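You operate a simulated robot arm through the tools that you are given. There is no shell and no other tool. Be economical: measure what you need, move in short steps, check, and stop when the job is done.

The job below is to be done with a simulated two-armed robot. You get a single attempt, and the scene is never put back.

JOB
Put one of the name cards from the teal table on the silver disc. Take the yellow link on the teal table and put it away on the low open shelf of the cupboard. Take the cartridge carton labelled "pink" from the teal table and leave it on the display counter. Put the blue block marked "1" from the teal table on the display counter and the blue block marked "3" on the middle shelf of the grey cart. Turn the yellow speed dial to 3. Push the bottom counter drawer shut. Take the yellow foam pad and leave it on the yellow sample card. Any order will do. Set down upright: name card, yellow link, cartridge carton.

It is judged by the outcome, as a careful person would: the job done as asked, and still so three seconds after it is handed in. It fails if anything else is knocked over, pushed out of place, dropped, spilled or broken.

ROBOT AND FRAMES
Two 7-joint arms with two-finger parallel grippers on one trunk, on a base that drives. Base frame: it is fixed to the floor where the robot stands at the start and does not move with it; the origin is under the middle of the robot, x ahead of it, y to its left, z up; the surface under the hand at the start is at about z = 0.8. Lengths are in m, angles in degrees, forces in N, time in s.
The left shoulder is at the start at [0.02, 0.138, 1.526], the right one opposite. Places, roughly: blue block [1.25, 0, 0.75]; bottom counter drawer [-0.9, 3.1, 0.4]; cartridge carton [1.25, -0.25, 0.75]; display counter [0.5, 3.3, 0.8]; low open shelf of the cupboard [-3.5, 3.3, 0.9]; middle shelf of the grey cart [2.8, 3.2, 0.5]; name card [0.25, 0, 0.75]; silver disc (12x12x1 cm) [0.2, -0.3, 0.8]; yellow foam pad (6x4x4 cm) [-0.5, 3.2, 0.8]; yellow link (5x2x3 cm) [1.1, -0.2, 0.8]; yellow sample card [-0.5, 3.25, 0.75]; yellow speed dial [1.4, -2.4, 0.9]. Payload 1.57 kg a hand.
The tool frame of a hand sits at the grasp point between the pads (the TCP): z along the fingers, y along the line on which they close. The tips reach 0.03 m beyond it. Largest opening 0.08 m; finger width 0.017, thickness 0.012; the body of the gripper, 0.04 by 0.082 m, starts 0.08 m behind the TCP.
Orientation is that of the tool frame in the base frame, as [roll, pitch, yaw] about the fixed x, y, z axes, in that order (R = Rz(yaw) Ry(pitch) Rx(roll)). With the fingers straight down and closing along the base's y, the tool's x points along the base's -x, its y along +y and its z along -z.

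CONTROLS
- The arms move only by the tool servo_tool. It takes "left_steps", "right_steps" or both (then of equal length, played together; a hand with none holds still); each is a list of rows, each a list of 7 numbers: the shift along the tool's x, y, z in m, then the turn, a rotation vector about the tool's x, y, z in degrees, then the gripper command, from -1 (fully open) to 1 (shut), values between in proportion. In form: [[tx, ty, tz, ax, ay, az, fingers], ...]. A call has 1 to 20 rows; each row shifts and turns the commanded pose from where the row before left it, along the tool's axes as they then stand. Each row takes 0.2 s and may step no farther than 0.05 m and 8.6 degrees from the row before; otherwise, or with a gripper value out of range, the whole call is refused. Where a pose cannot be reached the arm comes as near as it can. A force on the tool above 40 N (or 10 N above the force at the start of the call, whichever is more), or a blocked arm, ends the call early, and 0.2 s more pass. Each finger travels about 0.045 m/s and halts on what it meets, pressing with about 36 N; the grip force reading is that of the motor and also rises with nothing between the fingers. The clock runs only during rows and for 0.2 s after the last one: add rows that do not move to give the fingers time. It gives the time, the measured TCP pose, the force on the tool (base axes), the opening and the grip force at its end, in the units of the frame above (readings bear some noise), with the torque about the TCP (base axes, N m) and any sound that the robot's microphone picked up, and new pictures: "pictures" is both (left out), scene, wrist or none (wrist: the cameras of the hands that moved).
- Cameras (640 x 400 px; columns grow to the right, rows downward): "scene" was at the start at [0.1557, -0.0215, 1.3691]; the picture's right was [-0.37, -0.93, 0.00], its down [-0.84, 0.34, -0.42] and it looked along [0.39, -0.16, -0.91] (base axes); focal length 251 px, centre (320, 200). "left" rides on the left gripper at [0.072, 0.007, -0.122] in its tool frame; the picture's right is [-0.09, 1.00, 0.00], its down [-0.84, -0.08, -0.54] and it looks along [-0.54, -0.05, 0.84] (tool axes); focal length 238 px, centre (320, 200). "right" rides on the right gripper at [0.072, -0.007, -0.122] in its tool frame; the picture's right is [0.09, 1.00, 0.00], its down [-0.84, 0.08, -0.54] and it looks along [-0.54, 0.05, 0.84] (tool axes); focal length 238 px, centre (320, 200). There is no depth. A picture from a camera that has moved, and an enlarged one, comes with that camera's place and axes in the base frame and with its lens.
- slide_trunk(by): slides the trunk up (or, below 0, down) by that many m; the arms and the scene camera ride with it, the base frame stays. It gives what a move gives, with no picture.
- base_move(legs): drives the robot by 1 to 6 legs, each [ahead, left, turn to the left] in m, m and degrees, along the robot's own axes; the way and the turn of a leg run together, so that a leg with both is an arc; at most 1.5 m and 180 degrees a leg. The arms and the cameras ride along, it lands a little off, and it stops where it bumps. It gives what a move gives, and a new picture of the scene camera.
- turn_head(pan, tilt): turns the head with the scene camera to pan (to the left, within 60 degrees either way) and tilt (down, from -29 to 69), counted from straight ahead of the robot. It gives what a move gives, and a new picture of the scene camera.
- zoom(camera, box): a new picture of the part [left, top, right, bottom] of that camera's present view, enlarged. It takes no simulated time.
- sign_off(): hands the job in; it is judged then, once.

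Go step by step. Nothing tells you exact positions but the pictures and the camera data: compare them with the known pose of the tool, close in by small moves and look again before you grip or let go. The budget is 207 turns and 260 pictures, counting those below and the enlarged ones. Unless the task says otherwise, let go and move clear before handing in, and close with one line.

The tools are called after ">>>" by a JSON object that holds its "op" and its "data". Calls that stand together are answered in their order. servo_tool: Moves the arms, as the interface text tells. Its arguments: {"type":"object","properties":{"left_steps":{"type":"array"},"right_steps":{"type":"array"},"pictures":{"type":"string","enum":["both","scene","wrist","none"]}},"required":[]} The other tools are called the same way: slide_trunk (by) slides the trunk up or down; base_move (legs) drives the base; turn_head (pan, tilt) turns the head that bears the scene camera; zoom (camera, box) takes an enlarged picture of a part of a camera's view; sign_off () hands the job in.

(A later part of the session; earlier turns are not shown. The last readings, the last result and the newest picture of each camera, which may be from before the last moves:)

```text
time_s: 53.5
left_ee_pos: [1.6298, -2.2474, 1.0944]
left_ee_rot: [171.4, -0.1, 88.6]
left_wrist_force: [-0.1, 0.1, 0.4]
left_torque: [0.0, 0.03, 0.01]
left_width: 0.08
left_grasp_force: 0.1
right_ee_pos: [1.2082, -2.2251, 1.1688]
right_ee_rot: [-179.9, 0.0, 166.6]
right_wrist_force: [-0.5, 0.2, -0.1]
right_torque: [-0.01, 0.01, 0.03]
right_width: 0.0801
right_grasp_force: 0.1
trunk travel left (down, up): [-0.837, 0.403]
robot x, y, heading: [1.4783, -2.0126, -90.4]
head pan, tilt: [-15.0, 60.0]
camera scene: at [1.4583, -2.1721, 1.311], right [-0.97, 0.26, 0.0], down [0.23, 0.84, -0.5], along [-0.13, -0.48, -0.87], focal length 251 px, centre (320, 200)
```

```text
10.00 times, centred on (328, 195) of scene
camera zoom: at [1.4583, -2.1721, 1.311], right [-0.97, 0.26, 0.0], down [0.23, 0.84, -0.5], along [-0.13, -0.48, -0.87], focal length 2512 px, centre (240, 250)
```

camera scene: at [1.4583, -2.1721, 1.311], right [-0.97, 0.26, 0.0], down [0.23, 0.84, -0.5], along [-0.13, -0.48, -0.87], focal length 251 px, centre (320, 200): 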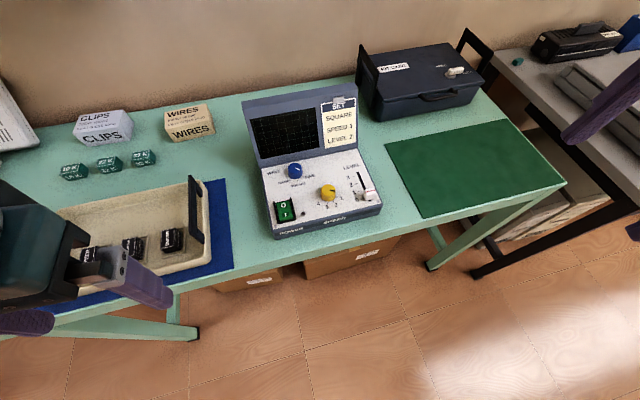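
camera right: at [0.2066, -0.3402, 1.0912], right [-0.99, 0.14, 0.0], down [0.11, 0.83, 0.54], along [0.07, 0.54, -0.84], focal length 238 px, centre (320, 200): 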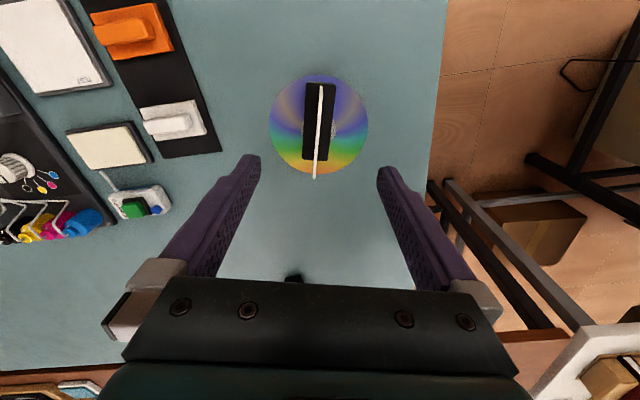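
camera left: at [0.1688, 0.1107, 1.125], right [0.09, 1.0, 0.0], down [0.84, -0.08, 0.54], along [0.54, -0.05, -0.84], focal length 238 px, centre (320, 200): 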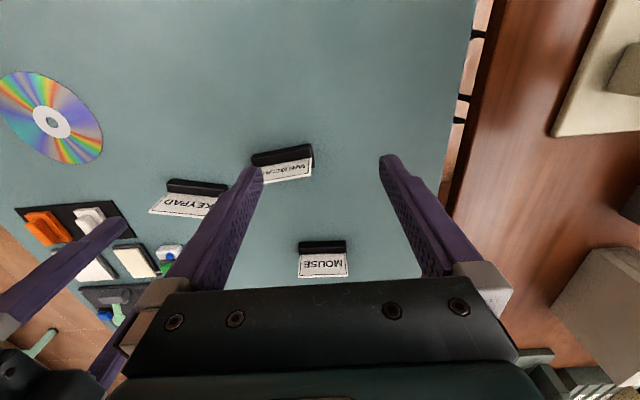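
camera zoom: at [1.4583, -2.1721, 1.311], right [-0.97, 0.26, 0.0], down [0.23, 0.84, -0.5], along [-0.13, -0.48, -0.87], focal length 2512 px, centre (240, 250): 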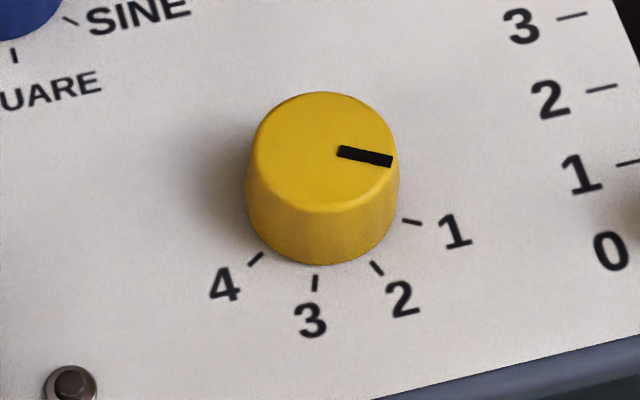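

The pointer is at 1; 3 is about 80° clockwise. I'll lower the trunk and bring the right hand over the dial.

>>> {"op": "slide_trunk", "data": {"by": -0.2}}

>>> {"op": "servo_tool", "data": {"right_steps": [[0, 0, 0, 0, 0, 7.34, -1], [0, 0, 0, 0, 0, 7.34, -1], [0, 0, 0, 0, 0, 7.34, -1], [0, 0, 0, 0, 0, 7.34, -1], [0, 0, 0, 0, 0, 7.34, -1], [-0.041, 0.001, 0, 0, 0, 0, -1], [-0.041, 0.001, 0, 0, 0, 0, -1], [-0.041, 0.001, 0, 0, 0, 0, -1], [-0.041, 0.001, 0, 0, 0, 0, -1], [-0.041, 0.001, 0, 0, 0, 0, -1], [-0.041, 0.001, 0, 0, 0, 0, -1], [0, 0, 0, 4.3, -5.1, 0, -1], [0, 0, 0, 4.3, -5.1, 0, -1], [0, 0, 0, 4.3, -5.1, 0, -1], [0, 0, 0, 0, 0, 0, -1]]}}

```text
time_s: 55.7
left_ee_pos: [1.6292, -2.2462, 0.8949]
left_ee_rot: [171.5, -0.3, 88.8]
left_wrist_force: [-0.3, 0.2, 0.0]
left_torque: [-0.04, -0.02, -0.02]
left_width: 0.0799
left_grasp_force: 0.1
right_ee_pos: [1.2093, -2.2254, 0.9695]
right_ee_rot: [180.0, 0.0, 166.7]
right_wrist_force: [0.9, 1.0, -0.8]
right_torque: [0.03, -0.02, -0.03]
right_width: 0.0802
right_grasp_force: 0.0
trunk travel left (down, up): [-0.637, 0.603]
robot x, y, heading: [1.4698, -2.0111, -90.3]
head pan, tilt: [-15.0, 60.0]
```

```text
time_s: 58.9
left_ee_pos: [1.6277, -2.2458, 0.8961]
left_ee_rot: [171.4, -0.2, 88.7]
left_wrist_force: [0.9, 0.7, -0.2]
left_torque: [0.0, -0.02, 0.01]
left_width: 0.08
left_grasp_force: 0.0
right_ee_pos: [1.3719, -2.408, 0.9685]
right_ee_rot: [-166.8, 15.2, 131.8]
right_wrist_force: [0.7, -0.3, -0.1]
right_torque: [0.01, 0.01, 0.0]
right_width: 0.0798
right_grasp_force: 0.0
trunk travel left (down, up): [-0.637, 0.603]
robot x, y, heading: [1.4767, -2.0096, -90.0]
head pan, tilt: [-15.0, 60.0]
camera scene: at [1.4583, -2.172, 1.111], right [-0.96, 0.26, 0.0], down [0.23, 0.84, -0.5], along [-0.13, -0.48, -0.87], focal length 251 px, centre (320, 200)
camera right: at [1.3201, -2.3207, 1.0658], right [0.7, 0.67, -0.24], down [0.6, -0.37, 0.71], along [0.38, -0.65, -0.66], focal length 238 px, centre (320, 200)
```

scene: 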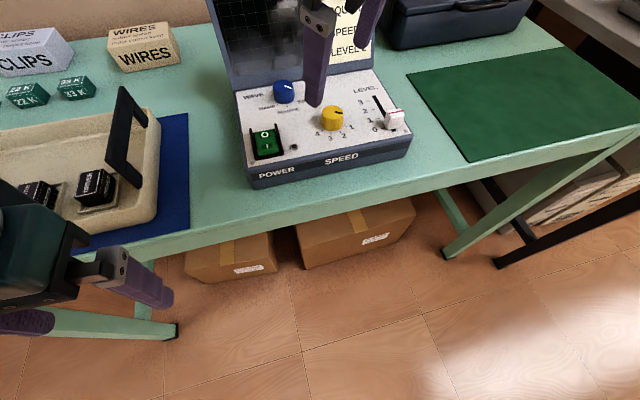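
right: 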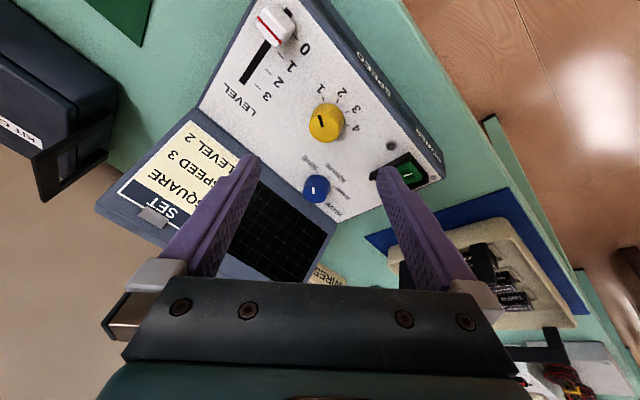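

Triangulation shows the panel is flat and the dial top is near (1.366,-2.44,0.856). I'll set the tool vertical again and centre it above the dial.

>>> {"op": "servo_tool", "data": {"right_steps": [[0, 0, 0, -4.3, 5.1, 0, -0.5], [0, 0, 0, -4.3, 5.1, 0, -0.5], [0, 0, 0, -4.3, 5.1, 0, -0.5], [-0.0206, -0.0252, 0.02, 0, 0, 0, -0.5], [0, 0, 0.025, 0, 0, 0, -0.5], [0, 0, 0, 0, 0, 0, -0.5]]}}

```text
time_s: 60.3
left_ee_pos: [1.6288, -2.2471, 0.8953]
left_ee_rot: [171.5, -0.3, 88.7]
left_wrist_force: [-0.9, 0.3, -0.5]
left_torque: [0.01, -0.01, 0.01]
left_width: 0.0799
left_grasp_force: 0.1
right_ee_pos: [1.3663, -2.4416, 0.9244]
right_ee_rot: [179.9, 0.0, 130.1]
right_wrist_force: [0.1, -0.1, 0.3]
right_torque: [0.0, 0.02, 0.04]
right_width: 0.0602
right_grasp_force: 0.1
trunk travel left (down, up): [-0.637, 0.603]
robot x, y, heading: [1.475, -2.0113, -90.0]
head pan, tilt: [-15.0, 60.0]
camera scene: at [1.4583, -2.172, 1.111], right [-0.96, 0.26, 0.0], down [0.23, 0.84, -0.5], along [-0.13, -0.48, -0.87], focal length 251 px, centre (320, 200)
camera right: at [1.3131, -2.3909, 1.0459], right [0.7, 0.71, 0.0], down [0.6, -0.59, 0.54], along [0.39, -0.38, -0.84], focal length 238 px, centre (320, 200)
```

scene: 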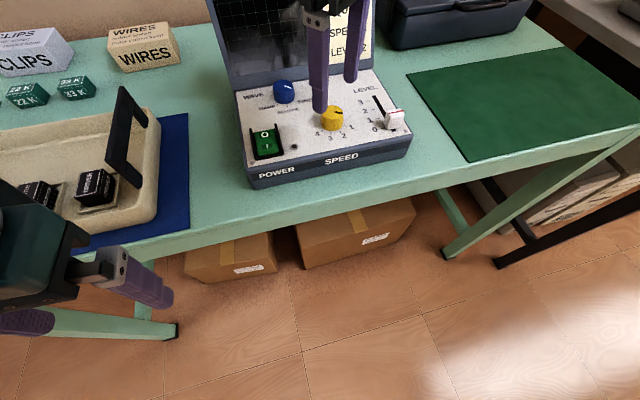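
right: 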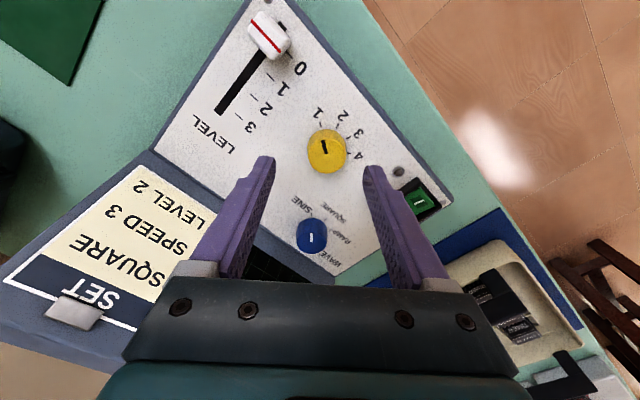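

>>> {"op": "servo_tool", "data": {"right_steps": [[0, 0.005, 0.02, 0, 0, 0, -0.5], [0, 0, 0.02, 0, 0, 0, -0.5], [0, 0, 0.01, 0, 0, 0, -0.5], [0, 0, 0, 0, 0, 0, -0.5]]}}

>>> {"op": "zoom", "data": {"camera": "scene", "box": [260, 60, 420, 160]}}

```text
time_s: 61.1
left_ee_pos: [1.6284, -2.2455, 0.896]
left_ee_rot: [171.4, -0.1, 88.7]
left_wrist_force: [0.1, 0.5, 0.4]
left_torque: [-0.03, -0.02, 0.01]
left_width: 0.0801
left_grasp_force: 0.1
right_ee_pos: [1.3697, -2.4399, 0.8795]
right_ee_rot: [180.0, -0.2, 130.1]
right_wrist_force: [-2.8, 7.2, 14.7]
right_torque: [-0.11, 0.27, -0.13]
right_width: 0.059
right_grasp_force: 0.1
trunk travel left (down, up): [-0.637, 0.603]
robot x, y, heading: [1.474, -2.0089, -90.4]
head pan, tilt: [-15.0, 60.0]
stopped in row 3 (right hand): the force on the tool passed its limit at 60 N (the readings are from after the stop); the commanded pose is now the measured one
camera scene: at [1.4575, -2.1716, 1.1112], right [-0.96, 0.26, 0.0], down [0.23, 0.84, -0.5], along [-0.13, -0.48, -0.87], focal length 251 px, centre (320, 200)
camera right: at [1.3173, -2.3898, 1.0023], right [0.7, 0.71, 0.0], down [0.6, -0.59, 0.54], along [0.38, -0.38, -0.84], focal length 238 px, centre (320, 200)
```

scene: 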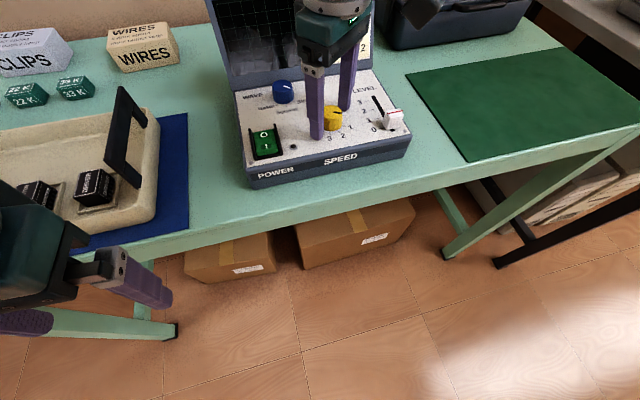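
right: 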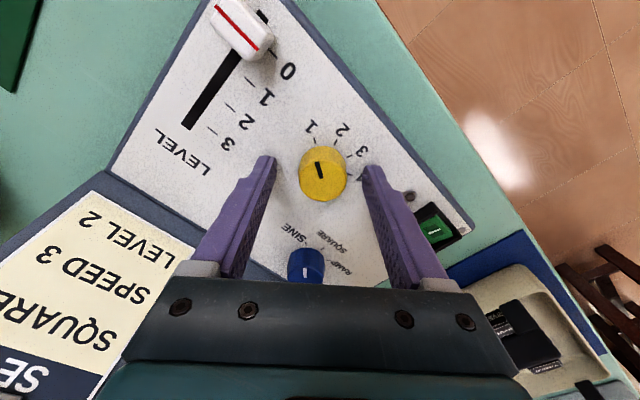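

```text
4.00 times, centred on (340, 110) of scene
camera zoom: at [1.4575, -2.1716, 1.1112], right [-0.96, 0.26, 0.0], down [0.23, 0.84, -0.5], along [-0.13, -0.48, -0.87], focal length 1005 px, centre (240, 560)
```

zoom: 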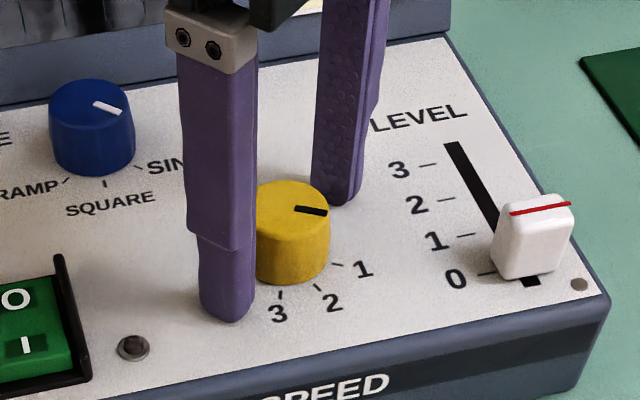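

The fingertips touch the panel (z≈0.848). I'll lift 4 mm, close on the dial and turn it 80° clockwise.

>>> {"op": "servo_tool", "data": {"right_steps": [[0, 0.003, -0.005, 0, 0, 0, -0.5], [0, 0, 0, 0, 0, 0, 0], [0, 0, 0, 0, 0, 0, 0.5], [0, 0, 0, 0, 0, 0, 0.5], [0, 0, 0, 0, 0, 0, 0.5], [0, 0, 0, 0, 0, 0, 0.5]], "pictures": "none"}}

>>> {"op": "servo_tool", "data": {"right_steps": [[0, 0, 0, 0, 0, 8, 0.5], [0, 0, 0, 0, 0, 8, 0.5], [0, 0, 0, 0, 0, 8, 0.5], [0, 0, 0, 0, 0, 8, 0.5], [0, 0, 0, 0, 0, 8, 0.5], [0, 0, 0, 0, 0, 8, 0.5], [0, 0, 0, 0, 0, 8, 0.5], [0, 0, 0, 0, 0, 8, 0.5], [0, 0, 0, 0, 0, 8, 0.5], [0, 0, 0, 0, 0, 0, 0.5]], "pictures": "both"}}

>>> {"op": "zoom", "data": {"camera": "right", "box": [240, 100, 400, 200]}}

```text
time_s: 62.5
left_ee_pos: [1.6272, -2.2472, 0.8952]
left_ee_rot: [171.5, -0.1, 88.7]
left_wrist_force: [0.4, 0.2, -0.2]
left_torque: [0.0, 0.0, -0.02]
left_width: 0.08
left_grasp_force: 0.0
right_ee_pos: [1.3708, -2.4386, 0.884]
right_ee_rot: [-179.9, -0.1, 130.1]
right_wrist_force: [-5.3, -6.8, -7.3]
right_torque: [-0.5, 0.0, 0.01]
right_width: 0.031
right_grasp_force: 39.8
trunk travel left (down, up): [-0.637, 0.603]
robot x, y, heading: [1.4774, -2.0081, -90.1]
head pan, tilt: [-15.0, 60.0]
```

```text
time_s: 64.7
left_ee_pos: [1.6256, -2.2484, 0.8945]
left_ee_rot: [171.6, -0.2, 88.6]
left_wrist_force: [0.2, 0.6, 0.6]
left_torque: [-0.02, 0.0, -0.02]
left_width: 0.08
left_grasp_force: 0.1
right_ee_pos: [1.3674, -2.4369, 0.8855]
right_ee_rot: [-179.8, 0.1, 57.8]
right_wrist_force: [-15.0, -9.9, -11.1]
right_torque: [0.05, 0.2, -0.01]
right_width: 0.0312
right_grasp_force: 39.6
trunk travel left (down, up): [-0.637, 0.603]
robot x, y, heading: [1.4735, -2.008, -90.2]
head pan, tilt: [-15.0, 60.0]
camera scene: at [1.4559, -2.1725, 1.1112], right [-0.96, 0.26, 0.0], down [0.23, 0.84, -0.5], along [-0.13, -0.48, -0.87], focal length 251 px, centre (320, 200)
camera right: at [1.4009, -2.3756, 1.007], right [0.89, -0.45, 0.0], down [-0.38, -0.75, 0.54], along [-0.25, -0.48, -0.84], focal length 238 px, centre (320, 200)
```

scene: 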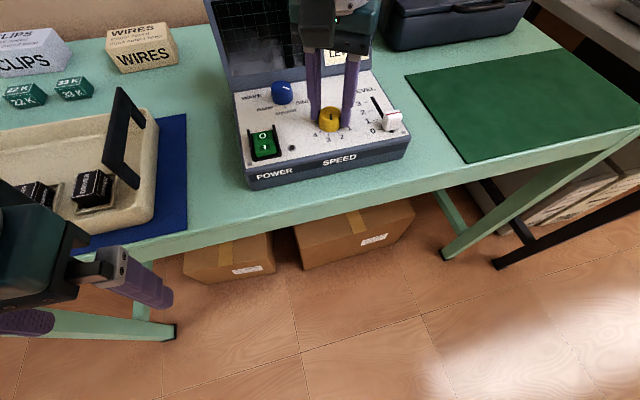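
right: 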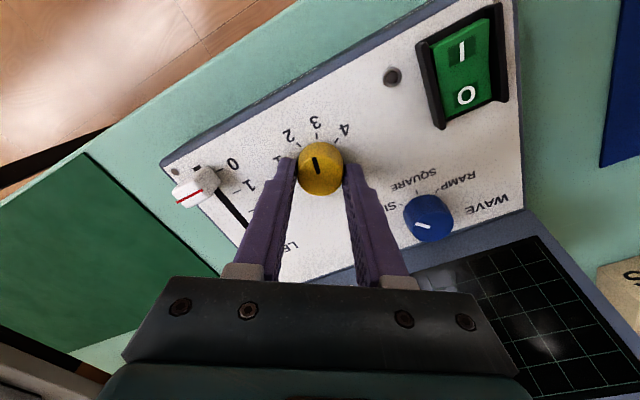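

```text
4.00 times, centred on (320, 150) of right
camera zoom: at [1.4009, -2.3756, 1.007], right [0.89, -0.45, 0.0], down [-0.38, -0.75, 0.54], along [-0.25, -0.48, -0.84], focal length 953 px, centre (320, 400)
```

zoom: 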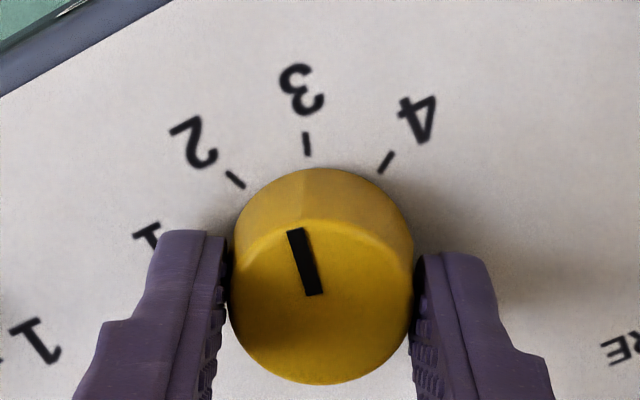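

Tick 3 is about 8° further. Finishing the turn, then releasing.

>>> {"op": "servo_tool", "data": {"right_steps": [[0, 0, 0, 0, 0, 8, 0.5], [0, 0, 0, 0, 0, 0, 0.5], [0, 0, 0, 0, 0, 0, 0.0], [0, 0, 0, 0, 0, 0, -0.4], [0, 0, 0, 0, 0, 0, -0.4], [0, 0, -0.04, 0, 0, 0, -0.4], [0, 0, -0.04, 0, 0, 0, -0.4], [0, 0, 0, 0, 0, 0, -0.4]], "pictures": "wrist"}}

>>> {"op": "zoom", "data": {"camera": "right", "box": [240, 80, 400, 180]}}

```text
time_s: 66.5
left_ee_pos: [1.6278, -2.2461, 0.8946]
left_ee_rot: [171.5, -0.1, 88.7]
left_wrist_force: [-0.1, 0.4, 0.1]
left_torque: [0.0, 0.0, 0.0]
left_width: 0.0799
left_grasp_force: 0.1
right_ee_pos: [1.3722, -2.4381, 0.9653]
right_ee_rot: [179.9, -0.1, 50.0]
right_wrist_force: [-0.3, 1.0, -0.1]
right_torque: [-0.03, 0.02, 0.04]
right_width: 0.0561
right_grasp_force: 0.0
trunk travel left (down, up): [-0.637, 0.603]
robot x, y, heading: [1.4791, -2.0076, -90.4]
head pan, tilt: [-15.0, 60.0]
camera right: at [1.412, -2.3797, 1.0864], right [0.82, -0.57, 0.0], down [-0.48, -0.69, 0.54], along [-0.31, -0.44, -0.84], focal length 238 px, centre (320, 200)
```

right: 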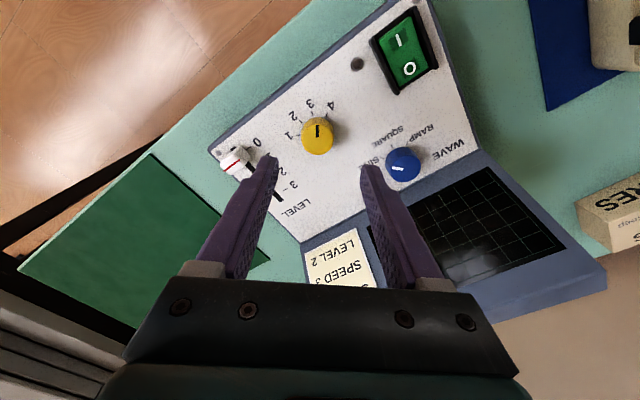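

```text
4.00 times, centred on (320, 130) of right
camera zoom: at [1.412, -2.3797, 1.0864], right [0.82, -0.57, 0.0], down [-0.48, -0.69, 0.54], along [-0.31, -0.44, -0.84], focal length 953 px, centre (320, 480)
```

zoom: 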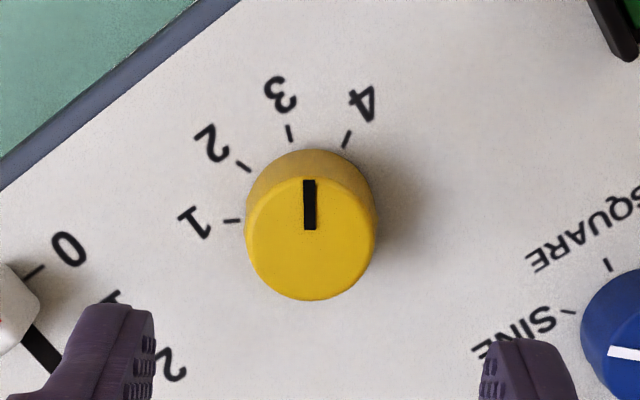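

>>> {"op": "zoom", "data": {"camera": "scene", "box": [300, 90, 364, 150]}}

```text
6.67 times, centred on (332, 120) of scene
camera zoom: at [1.4582, -2.1718, 1.1109], right [-0.96, 0.26, 0.0], down [0.23, 0.84, -0.5], along [-0.13, -0.48, -0.87], focal length 1674 px, centre (240, 733)
```

zoom: 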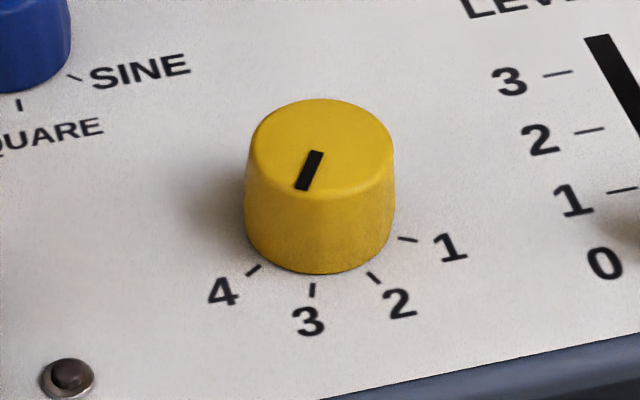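

The dial overshot about 11° on release. I'll re-grip better centred and turn it back.

>>> {"op": "servo_tool", "data": {"right_steps": [[0, -0.003, 0.04, 0, 0, 0, -0.4], [0, 0, 0.04, 0, 0, 0, -0.4], [0, 0, 0, 0, 0, 0, 0.2], [0, 0, 0, 0, 0, 0, 0.4], [0, 0, 0, 0, 0, 0, 0.4], [0, 0, 0, 0, 0, -5.5, 0.4], [0, 0, 0, 0, 0, -5.5, 0.4], [0, 0, 0, 0, 0, 0, 0.4]], "pictures": "wrist"}}

>>> {"op": "zoom", "data": {"camera": "right", "box": [240, 100, 400, 200]}}

```text
time_s: 68.3
left_ee_pos: [1.6284, -2.2452, 0.8964]
left_ee_rot: [171.6, -0.3, 88.7]
left_wrist_force: [1.1, -0.1, -0.6]
left_torque: [-0.02, -0.01, -0.01]
left_width: 0.0801
left_grasp_force: 0.0
right_ee_pos: [1.3706, -2.434, 0.8827]
right_ee_rot: [-179.9, -0.1, 61.2]
right_wrist_force: [-0.6, 2.0, -3.0]
right_torque: [-0.28, 0.19, -0.01]
right_width: 0.0309
right_grasp_force: 39.5
trunk travel left (down, up): [-0.637, 0.603]
robot x, y, heading: [1.4782, -2.0098, -90.4]
head pan, tilt: [-15.0, 60.0]
camera right: at [1.3991, -2.3698, 1.0056], right [0.92, -0.4, 0.0], down [-0.34, -0.77, 0.54], along [-0.22, -0.49, -0.84], focal length 238 px, centre (320, 200)
```

right: 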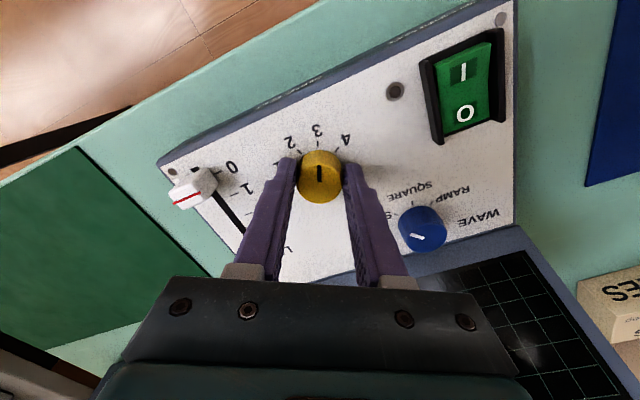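

```text
4.00 times, centred on (320, 150) of right
camera zoom: at [1.3991, -2.3698, 1.0056], right [0.92, -0.4, 0.0], down [-0.34, -0.77, 0.54], along [-0.22, -0.49, -0.84], focal length 953 px, centre (320, 400)
```

zoom: 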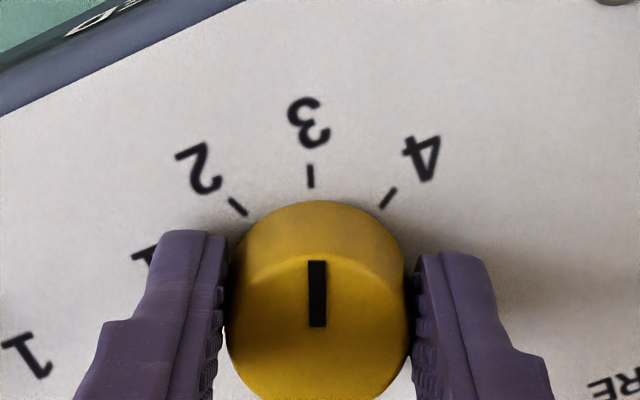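

>>> {"op": "servo_tool", "data": {"right_steps": [[0, 0, 0, 0, 0, -4, 0.4], [0, 0, 0, 0, 0, 0, 0.4], [0, 0, 0, 0, 0, 0, 0.1], [0, 0, 0, 0, 0, 0, -0.4], [0, 0, 0, 0, 0, 0, -0.4], [0, 0, -0.04, 0, 0, 0, -0.4], [0, 0, -0.04, 0, 0, 0, -0.4], [0, 0, 0, 0, 0, 0, -0.4]], "pictures": "none"}}

>>> {"op": "zoom", "data": {"camera": "right", "box": [240, 80, 400, 180]}}

>>> {"op": "zoom", "data": {"camera": "scene", "box": [300, 90, 364, 150]}}

```text
time_s: 70.1
left_ee_pos: [1.6283, -2.2466, 0.8962]
left_ee_rot: [171.6, -0.2, 88.7]
left_wrist_force: [0.4, 0.5, 0.3]
left_torque: [0.0, -0.02, 0.02]
left_width: 0.08
left_grasp_force: 0.0
right_ee_pos: [1.3704, -2.4363, 0.9643]
right_ee_rot: [-179.9, 0.0, 65.0]
right_wrist_force: [0.0, 0.3, 0.2]
right_torque: [-0.01, 0.01, -0.01]
right_width: 0.056
right_grasp_force: 0.1
trunk travel left (down, up): [-0.637, 0.603]
robot x, y, heading: [1.4799, -2.0094, -90.1]
head pan, tilt: [-15.0, 60.0]
```

```text
4.00 times, centred on (320, 130) of right
camera zoom: at [1.3945, -2.3702, 1.0856], right [0.94, -0.34, 0.0], down [-0.28, -0.79, 0.54], along [-0.18, -0.51, -0.84], focal length 953 px, centre (320, 480)
```

zoom: 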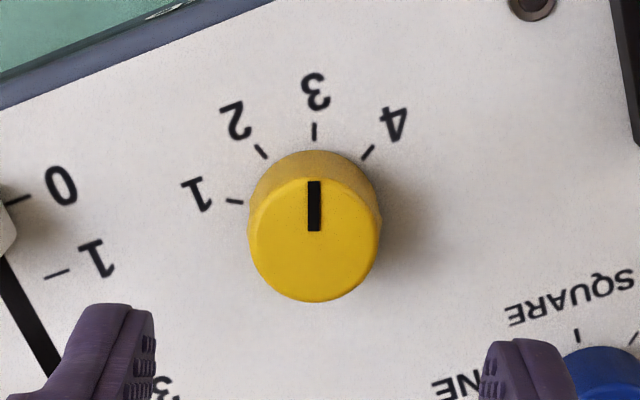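

```text
6.67 times, centred on (332, 120) of scene
camera zoom: at [1.4582, -2.1718, 1.1109], right [-0.96, 0.26, 0.0], down [0.23, 0.84, -0.5], along [-0.13, -0.48, -0.87], focal length 1674 px, centre (240, 733)
```

zoom: 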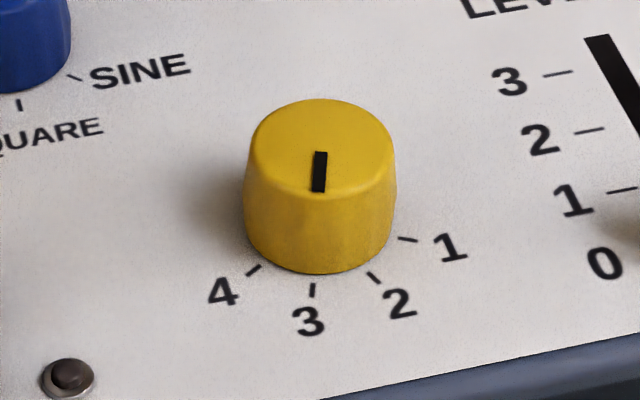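

The dial reads 3. Raising the trunk, backing out and driving round to the far end of the teal table, facing back along it.

>>> {"op": "slide_trunk", "data": {"by": 0.2}}

>>> {"op": "servo_tool", "data": {"right_steps": [[0.04, 0, 0, 0, 0, 0, -1], [0.04, 0, 0, 0, 0, 0, -1], [0.04, 0, 0, 0, 0, 0, -1], [0.02, 0, 0, 0, 0, 0, -1]], "left_steps": [[0, 0, 0, 4, 0, 0, -1], [0, 0, 0, 4.5, 0, 0, -1], [0, 0, 0, 0, 0, 0, -1], [0, 0, 0, 0, 0, 0, -1]], "pictures": "none"}}

>>> {"op": "base_move", "data": {"legs": [[-0.9, 0, 0], [0, 0, -90], [-0.4, 0, 0], [0, 0.8, 0]]}}

```text
time_s: 72.2
left_ee_pos: [1.6282, -2.2468, 1.095]
left_ee_rot: [171.6, -0.2, 88.7]
left_wrist_force: [0.3, -0.1, 0.8]
left_torque: [-0.01, 0.02, 0.01]
left_width: 0.08
left_grasp_force: 0.1
right_ee_pos: [1.3708, -2.4375, 1.1636]
right_ee_rot: [-180.0, -0.1, 65.0]
right_wrist_force: [0.4, -0.5, 1.2]
right_torque: [0.0, -0.01, 0.03]
right_width: 0.0559
right_grasp_force: 0.0
trunk travel left (down, up): [-0.837, 0.403]
robot x, y, heading: [1.4747, -2.008, -89.9]
head pan, tilt: [-15.0, 60.0]
```

```text
time_s: 73.4
left_ee_pos: [1.6476, -2.2472, 1.0938]
left_ee_rot: [176.9, -0.1, 88.4]
left_wrist_force: [0.4, -0.1, 0.3]
left_torque: [-0.01, -0.02, 0.01]
left_width: 0.0802
left_grasp_force: 0.0
right_ee_pos: [1.3952, -2.3407, 1.1222]
right_ee_rot: [-176.3, 2.7, 62.7]
right_wrist_force: [1.0, 0.5, -0.4]
right_torque: [0.0, 0.02, 0.01]
right_width: 0.0802
right_grasp_force: 0.1
right hand out of reach, approached as far as the arm can: row 2, 3, 4
trunk travel left (down, up): [-0.837, 0.403]
robot x, y, heading: [1.4766, -2.0078, -90.3]
head pan, tilt: [-15.0, 60.0]
stopped in row 4 (right hand): the arm was blocked; the commanded pose is now the measured one
```

```text
time_s: 87.8
left_ee_pos: [1.6255, -2.07, 1.0939]
left_ee_rot: [176.9, -0.1, -1.9]
left_wrist_force: [1.1, 0.2, 0.4]
left_torque: [0.02, 0.02, 0.03]
left_width: 0.0801
left_grasp_force: 0.1
right_ee_pos: [1.5354, -1.8174, 1.1211]
right_ee_rot: [-176.3, 2.7, -27.7]
right_wrist_force: [-0.8, -0.1, 0.4]
right_torque: [0.01, -0.01, 0.01]
right_width: 0.0801
right_grasp_force: 0.1
trunk travel left (down, up): [-0.837, 0.403]
robot x, y, heading: [1.864, -1.8984, 179.8]
head pan, tilt: [-15.0, 60.0]
camera scene: at [1.701, -1.8797, 1.311], right [0.27, 0.96, 0.0], down [0.83, -0.23, -0.5], along [-0.48, 0.13, -0.87], focal length 251 px, centre (320, 200)
```

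scene: 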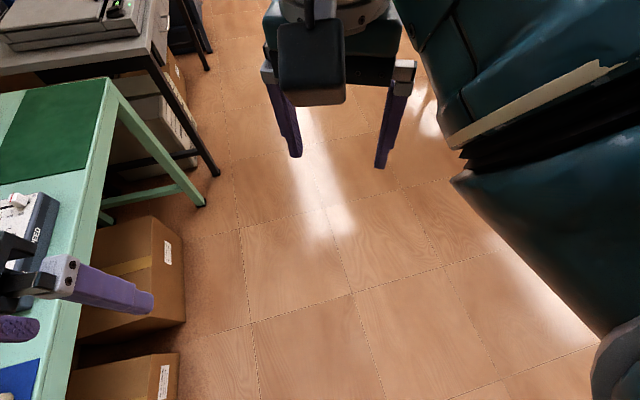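

I went the wrong way sideways, with no contact; correcting now.

>>> {"op": "base_move", "data": {"legs": [[0, -0.85, 0], [0, -0.75, 0]]}}

>>> {"op": "turn_head", "data": {"pan": 0, "tilt": 45}}

```text
time_s: 96.0
left_ee_pos: [1.6391, -0.46, 1.0922]
left_ee_rot: [176.7, -0.2, -2.1]
left_wrist_force: [-0.4, -0.1, -0.4]
left_torque: [-0.02, 0.0, 0.01]
left_width: 0.0798
left_grasp_force: 0.0
right_ee_pos: [1.5507, -0.2037, 1.1208]
right_ee_rot: [-176.1, 2.7, -27.8]
right_wrist_force: [0.6, 0.2, 0.4]
right_torque: [0.0, 0.0, -0.01]
right_width: 0.0803
right_grasp_force: 0.0
trunk travel left (down, up): [-0.837, 0.403]
robot x, y, heading: [1.8758, -0.2884, 179.3]
head pan, tilt: [-15.0, 60.0]
camera scene: at [1.7157, -0.2687, 1.311], right [0.27, 0.96, 0.0], down [0.83, -0.23, -0.5], along [-0.48, 0.13, -0.87], focal length 251 px, centre (320, 200)
```

scene: 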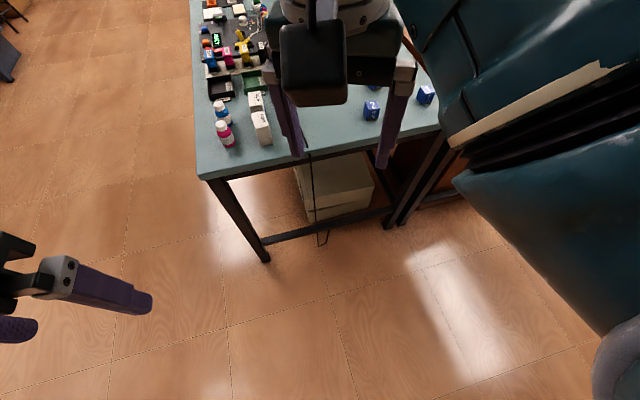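

```text
time_s: 96.8
left_ee_pos: [1.6409, -0.4601, 1.0927]
left_ee_rot: [176.6, -0.3, -2.1]
left_wrist_force: [0.3, 0.4, -0.7]
left_torque: [-0.02, 0.03, -0.01]
left_width: 0.0802
left_grasp_force: 0.0
right_ee_pos: [1.5509, -0.2041, 1.1221]
right_ee_rot: [-176.1, 2.8, -28.0]
right_wrist_force: [-0.1, -0.2, -0.5]
right_torque: [0.02, 0.01, 0.0]
right_width: 0.0802
right_grasp_force: 0.1
trunk travel left (down, up): [-0.837, 0.403]
robot x, y, heading: [1.881, -0.2899, 179.4]
head pan, tilt: [0.0, 45.0]
camera scene: at [1.6986, -0.2857, 1.3304], right [0.01, 1.0, 0.0], down [0.71, -0.01, -0.71], along [-0.71, 0.01, -0.71], focal length 251 px, centre (320, 200)
```

scene: 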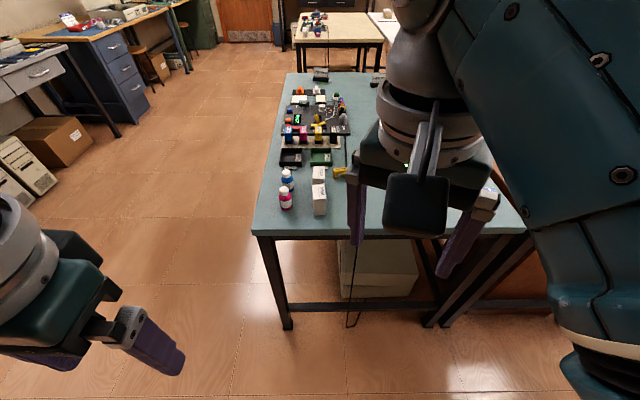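

>>> {"op": "turn_head", "data": {"pan": -60, "tilt": 25}}

```text
time_s: 98.1
left_ee_pos: [1.6409, -0.4593, 1.0932]
left_ee_rot: [176.7, -0.2, -2.1]
left_wrist_force: [0.5, -0.3, 0.1]
left_torque: [0.01, 0.03, -0.01]
left_width: 0.0799
left_grasp_force: 0.0
right_ee_pos: [1.5502, -0.2035, 1.1216]
right_ee_rot: [-176.1, 2.8, -27.9]
right_wrist_force: [0.3, 0.7, 0.3]
right_torque: [-0.01, 0.02, -0.02]
right_width: 0.0798
right_grasp_force: 0.1
trunk travel left (down, up): [-0.837, 0.403]
robot x, y, heading: [1.8795, -0.2864, 179.7]
head pan, tilt: [-60.0, 25.0]
camera scene: at [1.7346, -0.2064, 1.361], right [0.87, 0.49, 0.0], down [0.21, -0.37, -0.91], along [-0.45, 0.79, -0.42], focal length 251 px, centre (320, 200)
```

scene: 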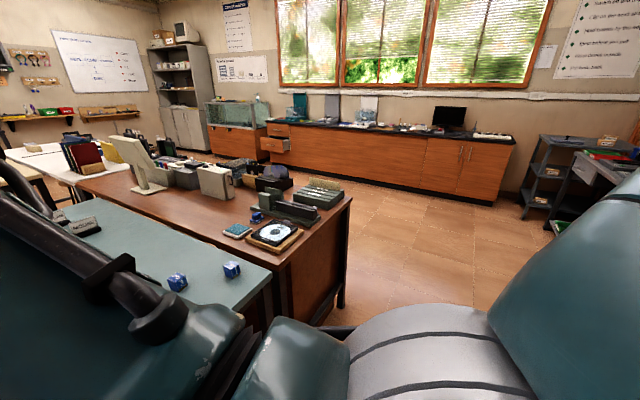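

The route to the wooden counter (y≈3.3), the cart and the cupboard is visible. Now I'll move up to the table end near the blocks.

>>> {"op": "base_move", "data": {"legs": [[0, -0.25, 0], [0.25, 0, 0]]}}

>>> {"op": "turn_head", "data": {"pan": -10, "tilt": 55}}

```text
time_s: 101.4
left_ee_pos: [1.3901, -0.2101, 1.0927]
left_ee_rot: [176.5, -0.2, -1.8]
left_wrist_force: [-0.7, 0.1, -0.5]
left_torque: [0.03, 0.02, -0.03]
left_width: 0.0801
left_grasp_force: 0.1
right_ee_pos: [1.2974, 0.0455, 1.1211]
right_ee_rot: [-176.1, 2.7, -27.6]
right_wrist_force: [-0.1, 0.0, -0.1]
right_torque: [0.0, -0.02, -0.02]
right_width: 0.0801
right_grasp_force: 0.0
trunk travel left (down, up): [-0.837, 0.403]
robot x, y, heading: [1.6307, -0.0378, 180.0]
head pan, tilt: [-60.0, 25.0]
camera scene: at [1.483, 0.0438, 1.361], right [0.87, 0.49, 0.0], down [0.21, -0.37, -0.91], along [-0.45, 0.79, -0.42], focal length 251 px, centre (320, 200)
```

scene: 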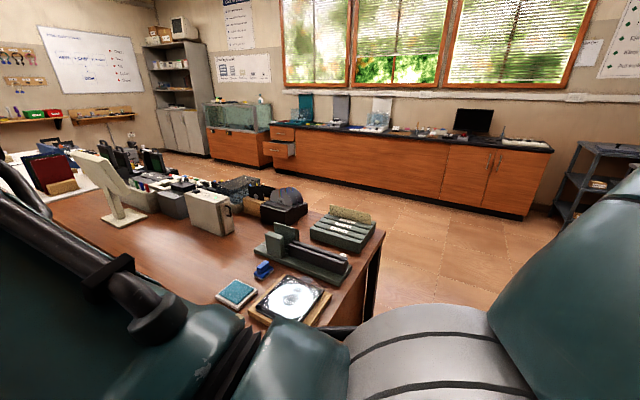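

```text
time_s: 102.5
left_ee_pos: [1.3907, -0.2107, 1.0926]
left_ee_rot: [176.6, -0.2, -1.8]
left_wrist_force: [1.2, 0.7, 0.2]
left_torque: [0.0, 0.02, -0.02]
left_width: 0.0802
left_grasp_force: 0.1
right_ee_pos: [1.2972, 0.0452, 1.1205]
right_ee_rot: [-176.2, 2.8, -27.6]
right_wrist_force: [0.0, 0.4, -0.4]
right_torque: [0.0, 0.0, 0.01]
right_width: 0.08
right_grasp_force: 0.0
trunk travel left (down, up): [-0.837, 0.403]
robot x, y, heading: [1.6286, -0.0357, 179.9]
head pan, tilt: [-10.0, 55.0]
camera scene: at [1.4576, -0.0232, 1.317], right [0.18, 0.98, 0.0], down [0.81, -0.15, -0.57], along [-0.56, 0.1, -0.82], focal length 251 px, centre (320, 200)
```

scene: 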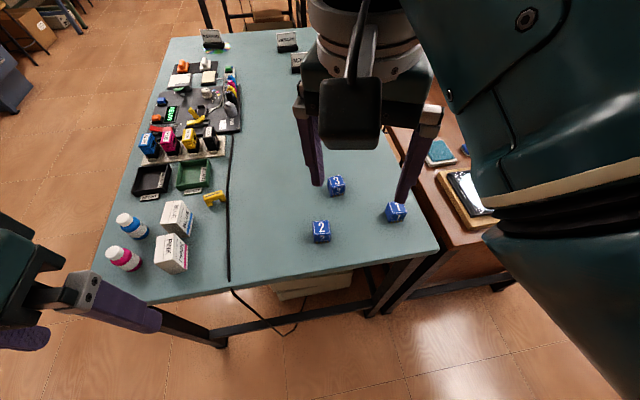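

Blocks 3, 1 and 2 are identified: 3 at (1.083,0.085), 1 at (1.181,0.206). I'll extend the hands forward and up, then lower the trunk for reach.

>>> {"op": "servo_tool", "data": {"right_steps": [[0, 0, 0, 0, 0, -6.9, -1], [0, 0, 0, 0, 0, -6.9, -1], [0, 0, 0, 0, 0, -6.9, -1], [0, 0, 0, 0, 0, -6.9, -1], [-0.035, -0.01, -0.025, 0, 0, 0, -1], [-0.035, -0.01, -0.025, 0, 0, 0, -1], [-0.035, -0.01, -0.025, 0, 0, 0, -1], [-0.035, -0.01, -0.025, 0, 0, 0, -1], [0, 0, 0, 0, 0, 0, -1]], "left_steps": [[0, 0, 0, 3.4, 0, 0, -1], [-0.03, 0, -0.02, 0, 0, 0, -1], [-0.03, 0, -0.02, 0, 0, 0, -1], [-0.03, 0, -0.02, 0, 0, 0, -1], [-0.03, 0, -0.02, 0, 0, 0, -1], [0, 0, -0.02, 0, 0, 0, -1], [0, 0, 0, 0, 0, 0, -1], [0, 0, 0, 0, 0, 0, -1], [0, 0, 0, 0, 0, 0, -1]]}}

```text
time_s: 104.5
left_ee_pos: [1.2526, -0.2231, 1.1641]
left_ee_rot: [178.9, -0.2, -0.8]
left_wrist_force: [-0.5, 0.8, 0.0]
left_torque: [0.04, -0.01, -0.01]
left_width: 0.0798
left_grasp_force: 0.0
left hand out of reach, approached as far as the arm can: row 2, 3, 4, 6
right_ee_pos: [1.1565, 0.0774, 1.2252]
right_ee_rot: [-175.5, 0.8, -0.1]
right_wrist_force: [-0.2, 0.0, 0.8]
right_torque: [0.03, -0.02, 0.01]
right_width: 0.0797
right_grasp_force: 0.1
trunk travel left (down, up): [-0.837, 0.403]
robot x, y, heading: [1.6284, -0.0395, 179.7]
head pan, tilt: [-10.0, 55.0]
camera scene: at [1.4576, -0.0233, 1.317], right [0.18, 0.98, 0.0], down [0.81, -0.15, -0.57], along [-0.56, 0.1, -0.82], focal length 251 px, centre (320, 200)
camera right: at [1.2305, 0.0729, 1.3463], right [0.09, -0.99, -0.08], down [-0.83, -0.12, 0.54], along [-0.55, 0.02, -0.83], focal length 238 px, centre (320, 200)
camera left: at [1.3249, -0.2273, 1.2863], right [-0.11, -0.99, 0.02], down [-0.84, 0.1, 0.54], along [-0.54, 0.04, -0.84], focal length 238 px, centre (320, 200)
```

scene: 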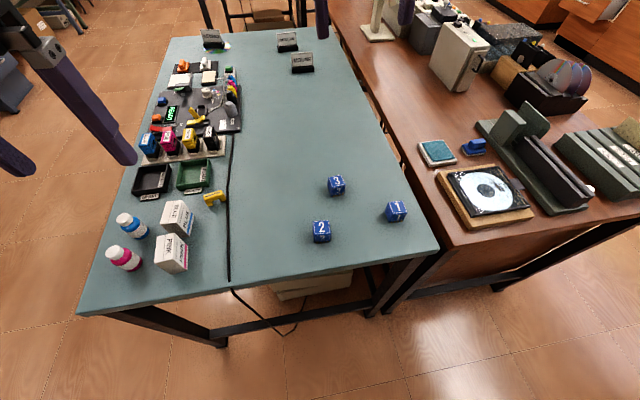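
right: 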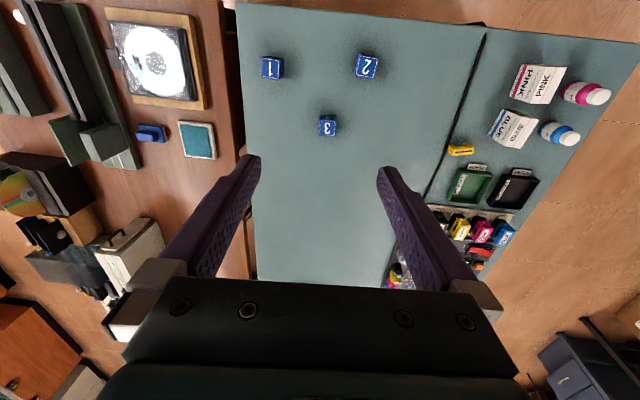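
left: 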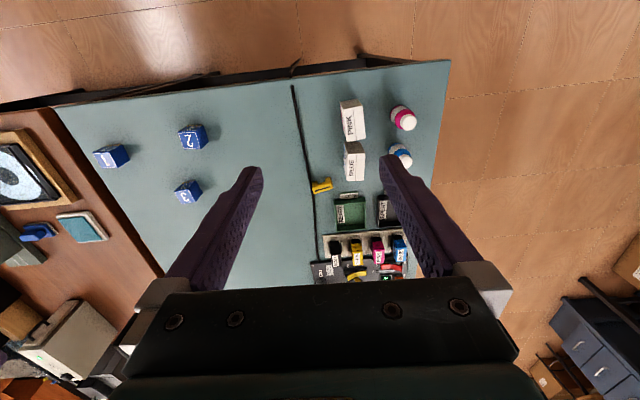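

>>> {"op": "servo_tool", "data": {"left_steps": [[0, -0.04, -0.03, 0, 0, 0, -1], [0, -0.04, -0.03, 0, 0, 0, -1], [0, -0.02, 0, 0, 0, 0, -1], [0, 0, 0, 0, 0, 0, -1]], "pictures": "none"}}

>>> {"op": "slide_trunk", "data": {"by": -0.26}}

>>> {"op": "servo_tool", "data": {"right_steps": [[-0.035, 0, 0, -4.5, 0, 0, -1], [-0.035, 0, 0.02, 0, 0, 0, -1], [0, 0, 0, 0, 0, 0, -1]]}}

```text
time_s: 105.5
left_ee_pos: [1.2223, -0.1154, 1.188]
left_ee_rot: [179.8, -0.2, -1.5]
left_wrist_force: [0.0, 0.0, -0.1]
left_torque: [0.0, -0.01, 0.02]
left_width: 0.0802
left_grasp_force: 0.0
left hand out of reach, approached as far as the arm can: row 1, 2
right_ee_pos: [1.1565, 0.0779, 1.2249]
right_ee_rot: [-175.3, 0.6, 0.0]
right_wrist_force: [-0.5, -0.2, -0.5]
right_torque: [0.0, 0.0, 0.0]
right_width: 0.0799
right_grasp_force: 0.0
trunk travel left (down, up): [-0.837, 0.403]
robot x, y, heading: [1.6277, -0.0392, 179.3]
head pan, tilt: [-10.0, 55.0]
```

```text
time_s: 108.2
left_ee_pos: [1.221, -0.1161, 0.9283]
left_ee_rot: [179.8, -0.1, -1.5]
left_wrist_force: [0.4, 0.0, 0.3]
left_torque: [0.0, 0.01, 0.02]
left_width: 0.0798
left_grasp_force: 0.1
right_ee_pos: [1.1582, 0.0785, 0.9651]
right_ee_rot: [-175.2, 0.6, -0.1]
right_wrist_force: [-0.4, 0.0, -0.2]
right_torque: [0.01, -0.01, 0.02]
right_width: 0.0799
right_grasp_force: 0.1
trunk travel left (down, up): [-0.577, 0.663]
robot x, y, heading: [1.6274, -0.0419, 179.8]
head pan, tilt: [-10.0, 55.0]
```

```text
time_s: 109.0
left_ee_pos: [1.2222, -0.1156, 0.9268]
left_ee_rot: [179.8, -0.2, -1.5]
left_wrist_force: [0.2, 0.5, -0.9]
left_torque: [0.06, -0.03, 0.01]
left_width: 0.0801
left_grasp_force: 0.1
right_ee_pos: [1.1538, 0.0786, 0.9569]
right_ee_rot: [-179.8, 0.7, -0.1]
right_wrist_force: [0.1, 0.3, 0.4]
right_torque: [-0.02, -0.02, 0.02]
right_width: 0.0802
right_grasp_force: 0.0
right hand out of reach, approached as far as the arm can: row 1, 2
trunk travel left (down, up): [-0.577, 0.663]
robot x, y, heading: [1.6322, -0.0388, 179.7]
head pan, tilt: [-10.0, 55.0]
camera scene: at [1.4577, -0.0233, 1.057], right [0.18, 0.98, 0.0], down [0.81, -0.15, -0.57], along [-0.56, 0.1, -0.82], focal length 251 px, centre (320, 200)
camera right: at [1.2265, 0.083, 1.0785], right [0.09, -1.0, 0.0], down [-0.83, -0.08, 0.55], along [-0.55, -0.05, -0.83], focal length 238 px, centre (320, 200)
```

scene: 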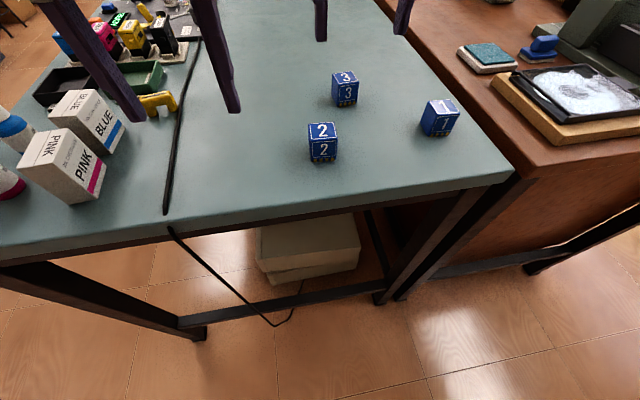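
right: 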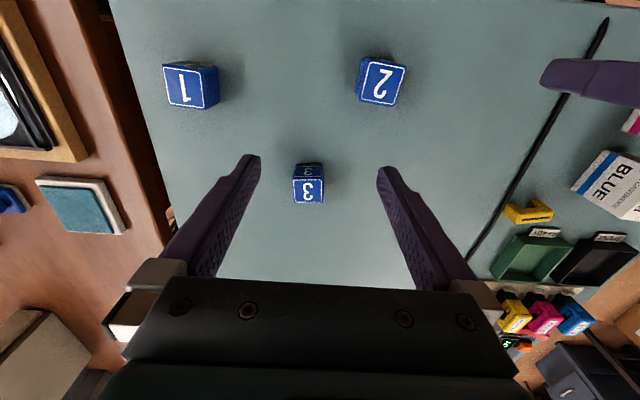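

I'm about 8 cm short of reach; driving ahead 0.1 m.

>>> {"op": "base_move", "data": {"legs": [[0.1, 0, 0]]}}

```text
time_s: 110.2
left_ee_pos: [1.1221, -0.1151, 0.9281]
left_ee_rot: [179.9, -0.2, -1.3]
left_wrist_force: [-0.9, 0.6, 0.3]
left_torque: [0.0, -0.01, 0.0]
left_width: 0.0799
left_grasp_force: 0.1
right_ee_pos: [1.0531, 0.0772, 0.9569]
right_ee_rot: [-179.8, 0.6, 0.1]
right_wrist_force: [0.3, -0.1, 0.7]
right_torque: [0.0, -0.03, 0.01]
right_width: 0.08
right_grasp_force: 0.0
trunk travel left (down, up): [-0.577, 0.663]
robot x, y, heading: [1.5325, -0.0356, 179.9]
head pan, tilt: [-10.0, 55.0]
camera scene: at [1.3577, -0.0231, 1.0571], right [0.18, 0.98, 0.0], down [0.81, -0.15, -0.57], along [-0.56, 0.1, -0.82], focal length 251 px, centre (320, 200)
```

scene: 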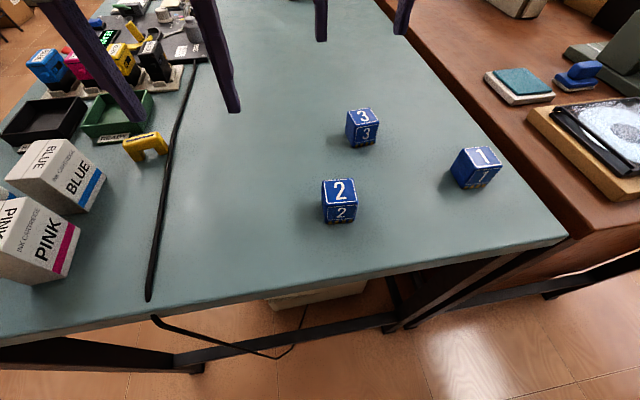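

>>> {"op": "servo_tool", "data": {"right_steps": [[0.028, -0.007, 0.03, 0, 0, 0, -1], [0, 0, 0.035, 0, 0, 0, -1], [0, 0, 0, 0, 0, 0, -1]], "pictures": "wrist"}}

```text
time_s: 111.0
left_ee_pos: [1.1231, -0.1172, 0.9274]
left_ee_rot: [179.7, -0.2, -1.3]
left_wrist_force: [-0.6, 0.6, -1.1]
left_torque: [0.01, -0.02, 0.01]
left_width: 0.0799
left_grasp_force: 0.1
right_ee_pos: [1.0822, 0.084, 0.8898]
right_ee_rot: [-179.8, 0.6, 0.1]
right_wrist_force: [0.7, -0.5, 0.1]
right_torque: [-0.01, 0.02, 0.0]
right_width: 0.0799
right_grasp_force: 0.0
trunk travel left (down, up): [-0.577, 0.663]
robot x, y, heading: [1.5307, -0.038, 179.6]
head pan, tilt: [-10.0, 55.0]
camera right: at [1.1546, 0.0891, 1.0122], right [0.09, -1.0, 0.0], down [-0.83, -0.08, 0.55], along [-0.55, -0.05, -0.83], focal length 238 px, centre (320, 200)
```

right: 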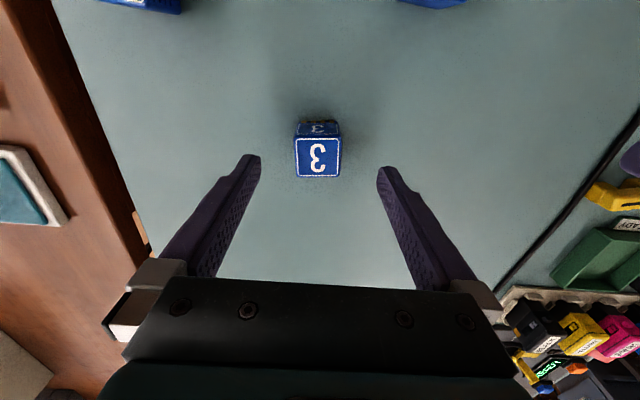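

>>> {"op": "servo_tool", "data": {"right_steps": [[0, 0, 0.03, 0, 0, 0, -1], [0, 0, 0.024, 0, 0, 0, -1], [0, 0, 0, 0, 0, 0, 1], [0, 0, 0, 0, 0, 0, 1], [0, 0, 0, 0, 0, 0, 1], [0, 0, 0, 0, 0, 0, 1], [0, 0, -0.04, 0, 0, 0, 1], [0, 0, -0.04, 0, 0, 0, 1], [0, 0, 0, 0, 0, 0, 1]], "pictures": "wrist"}}

```text
time_s: 113.0
left_ee_pos: [1.123, -0.117, 0.9279]
left_ee_rot: [179.8, -0.2, -1.3]
left_wrist_force: [0.2, 0.4, -0.4]
left_torque: [0.02, -0.04, 0.05]
left_width: 0.0799
left_grasp_force: 0.1
right_ee_pos: [1.0806, 0.0867, 0.9159]
right_ee_rot: [-179.7, 0.6, 0.1]
right_wrist_force: [0.3, -0.8, -0.4]
right_torque: [0.0, -0.02, -0.01]
right_width: 0.0348
right_grasp_force: 35.8
trunk travel left (down, up): [-0.577, 0.663]
robot x, y, heading: [1.5289, -0.0328, 179.8]
head pan, tilt: [-10.0, 55.0]
camera right: at [1.1534, 0.0909, 1.0373], right [0.09, -1.0, 0.0], down [-0.83, -0.08, 0.55], along [-0.55, -0.05, -0.83], focal length 238 px, centre (320, 200)
```

right: 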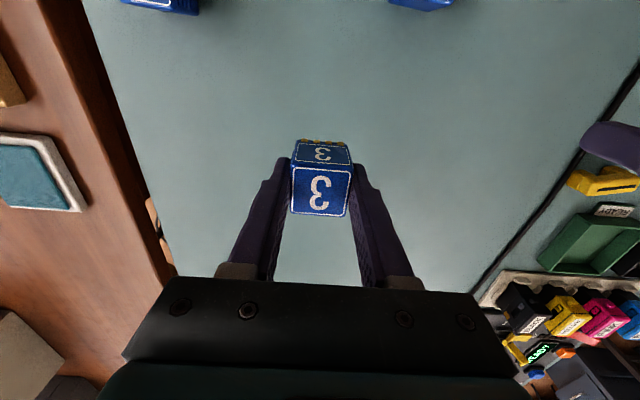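

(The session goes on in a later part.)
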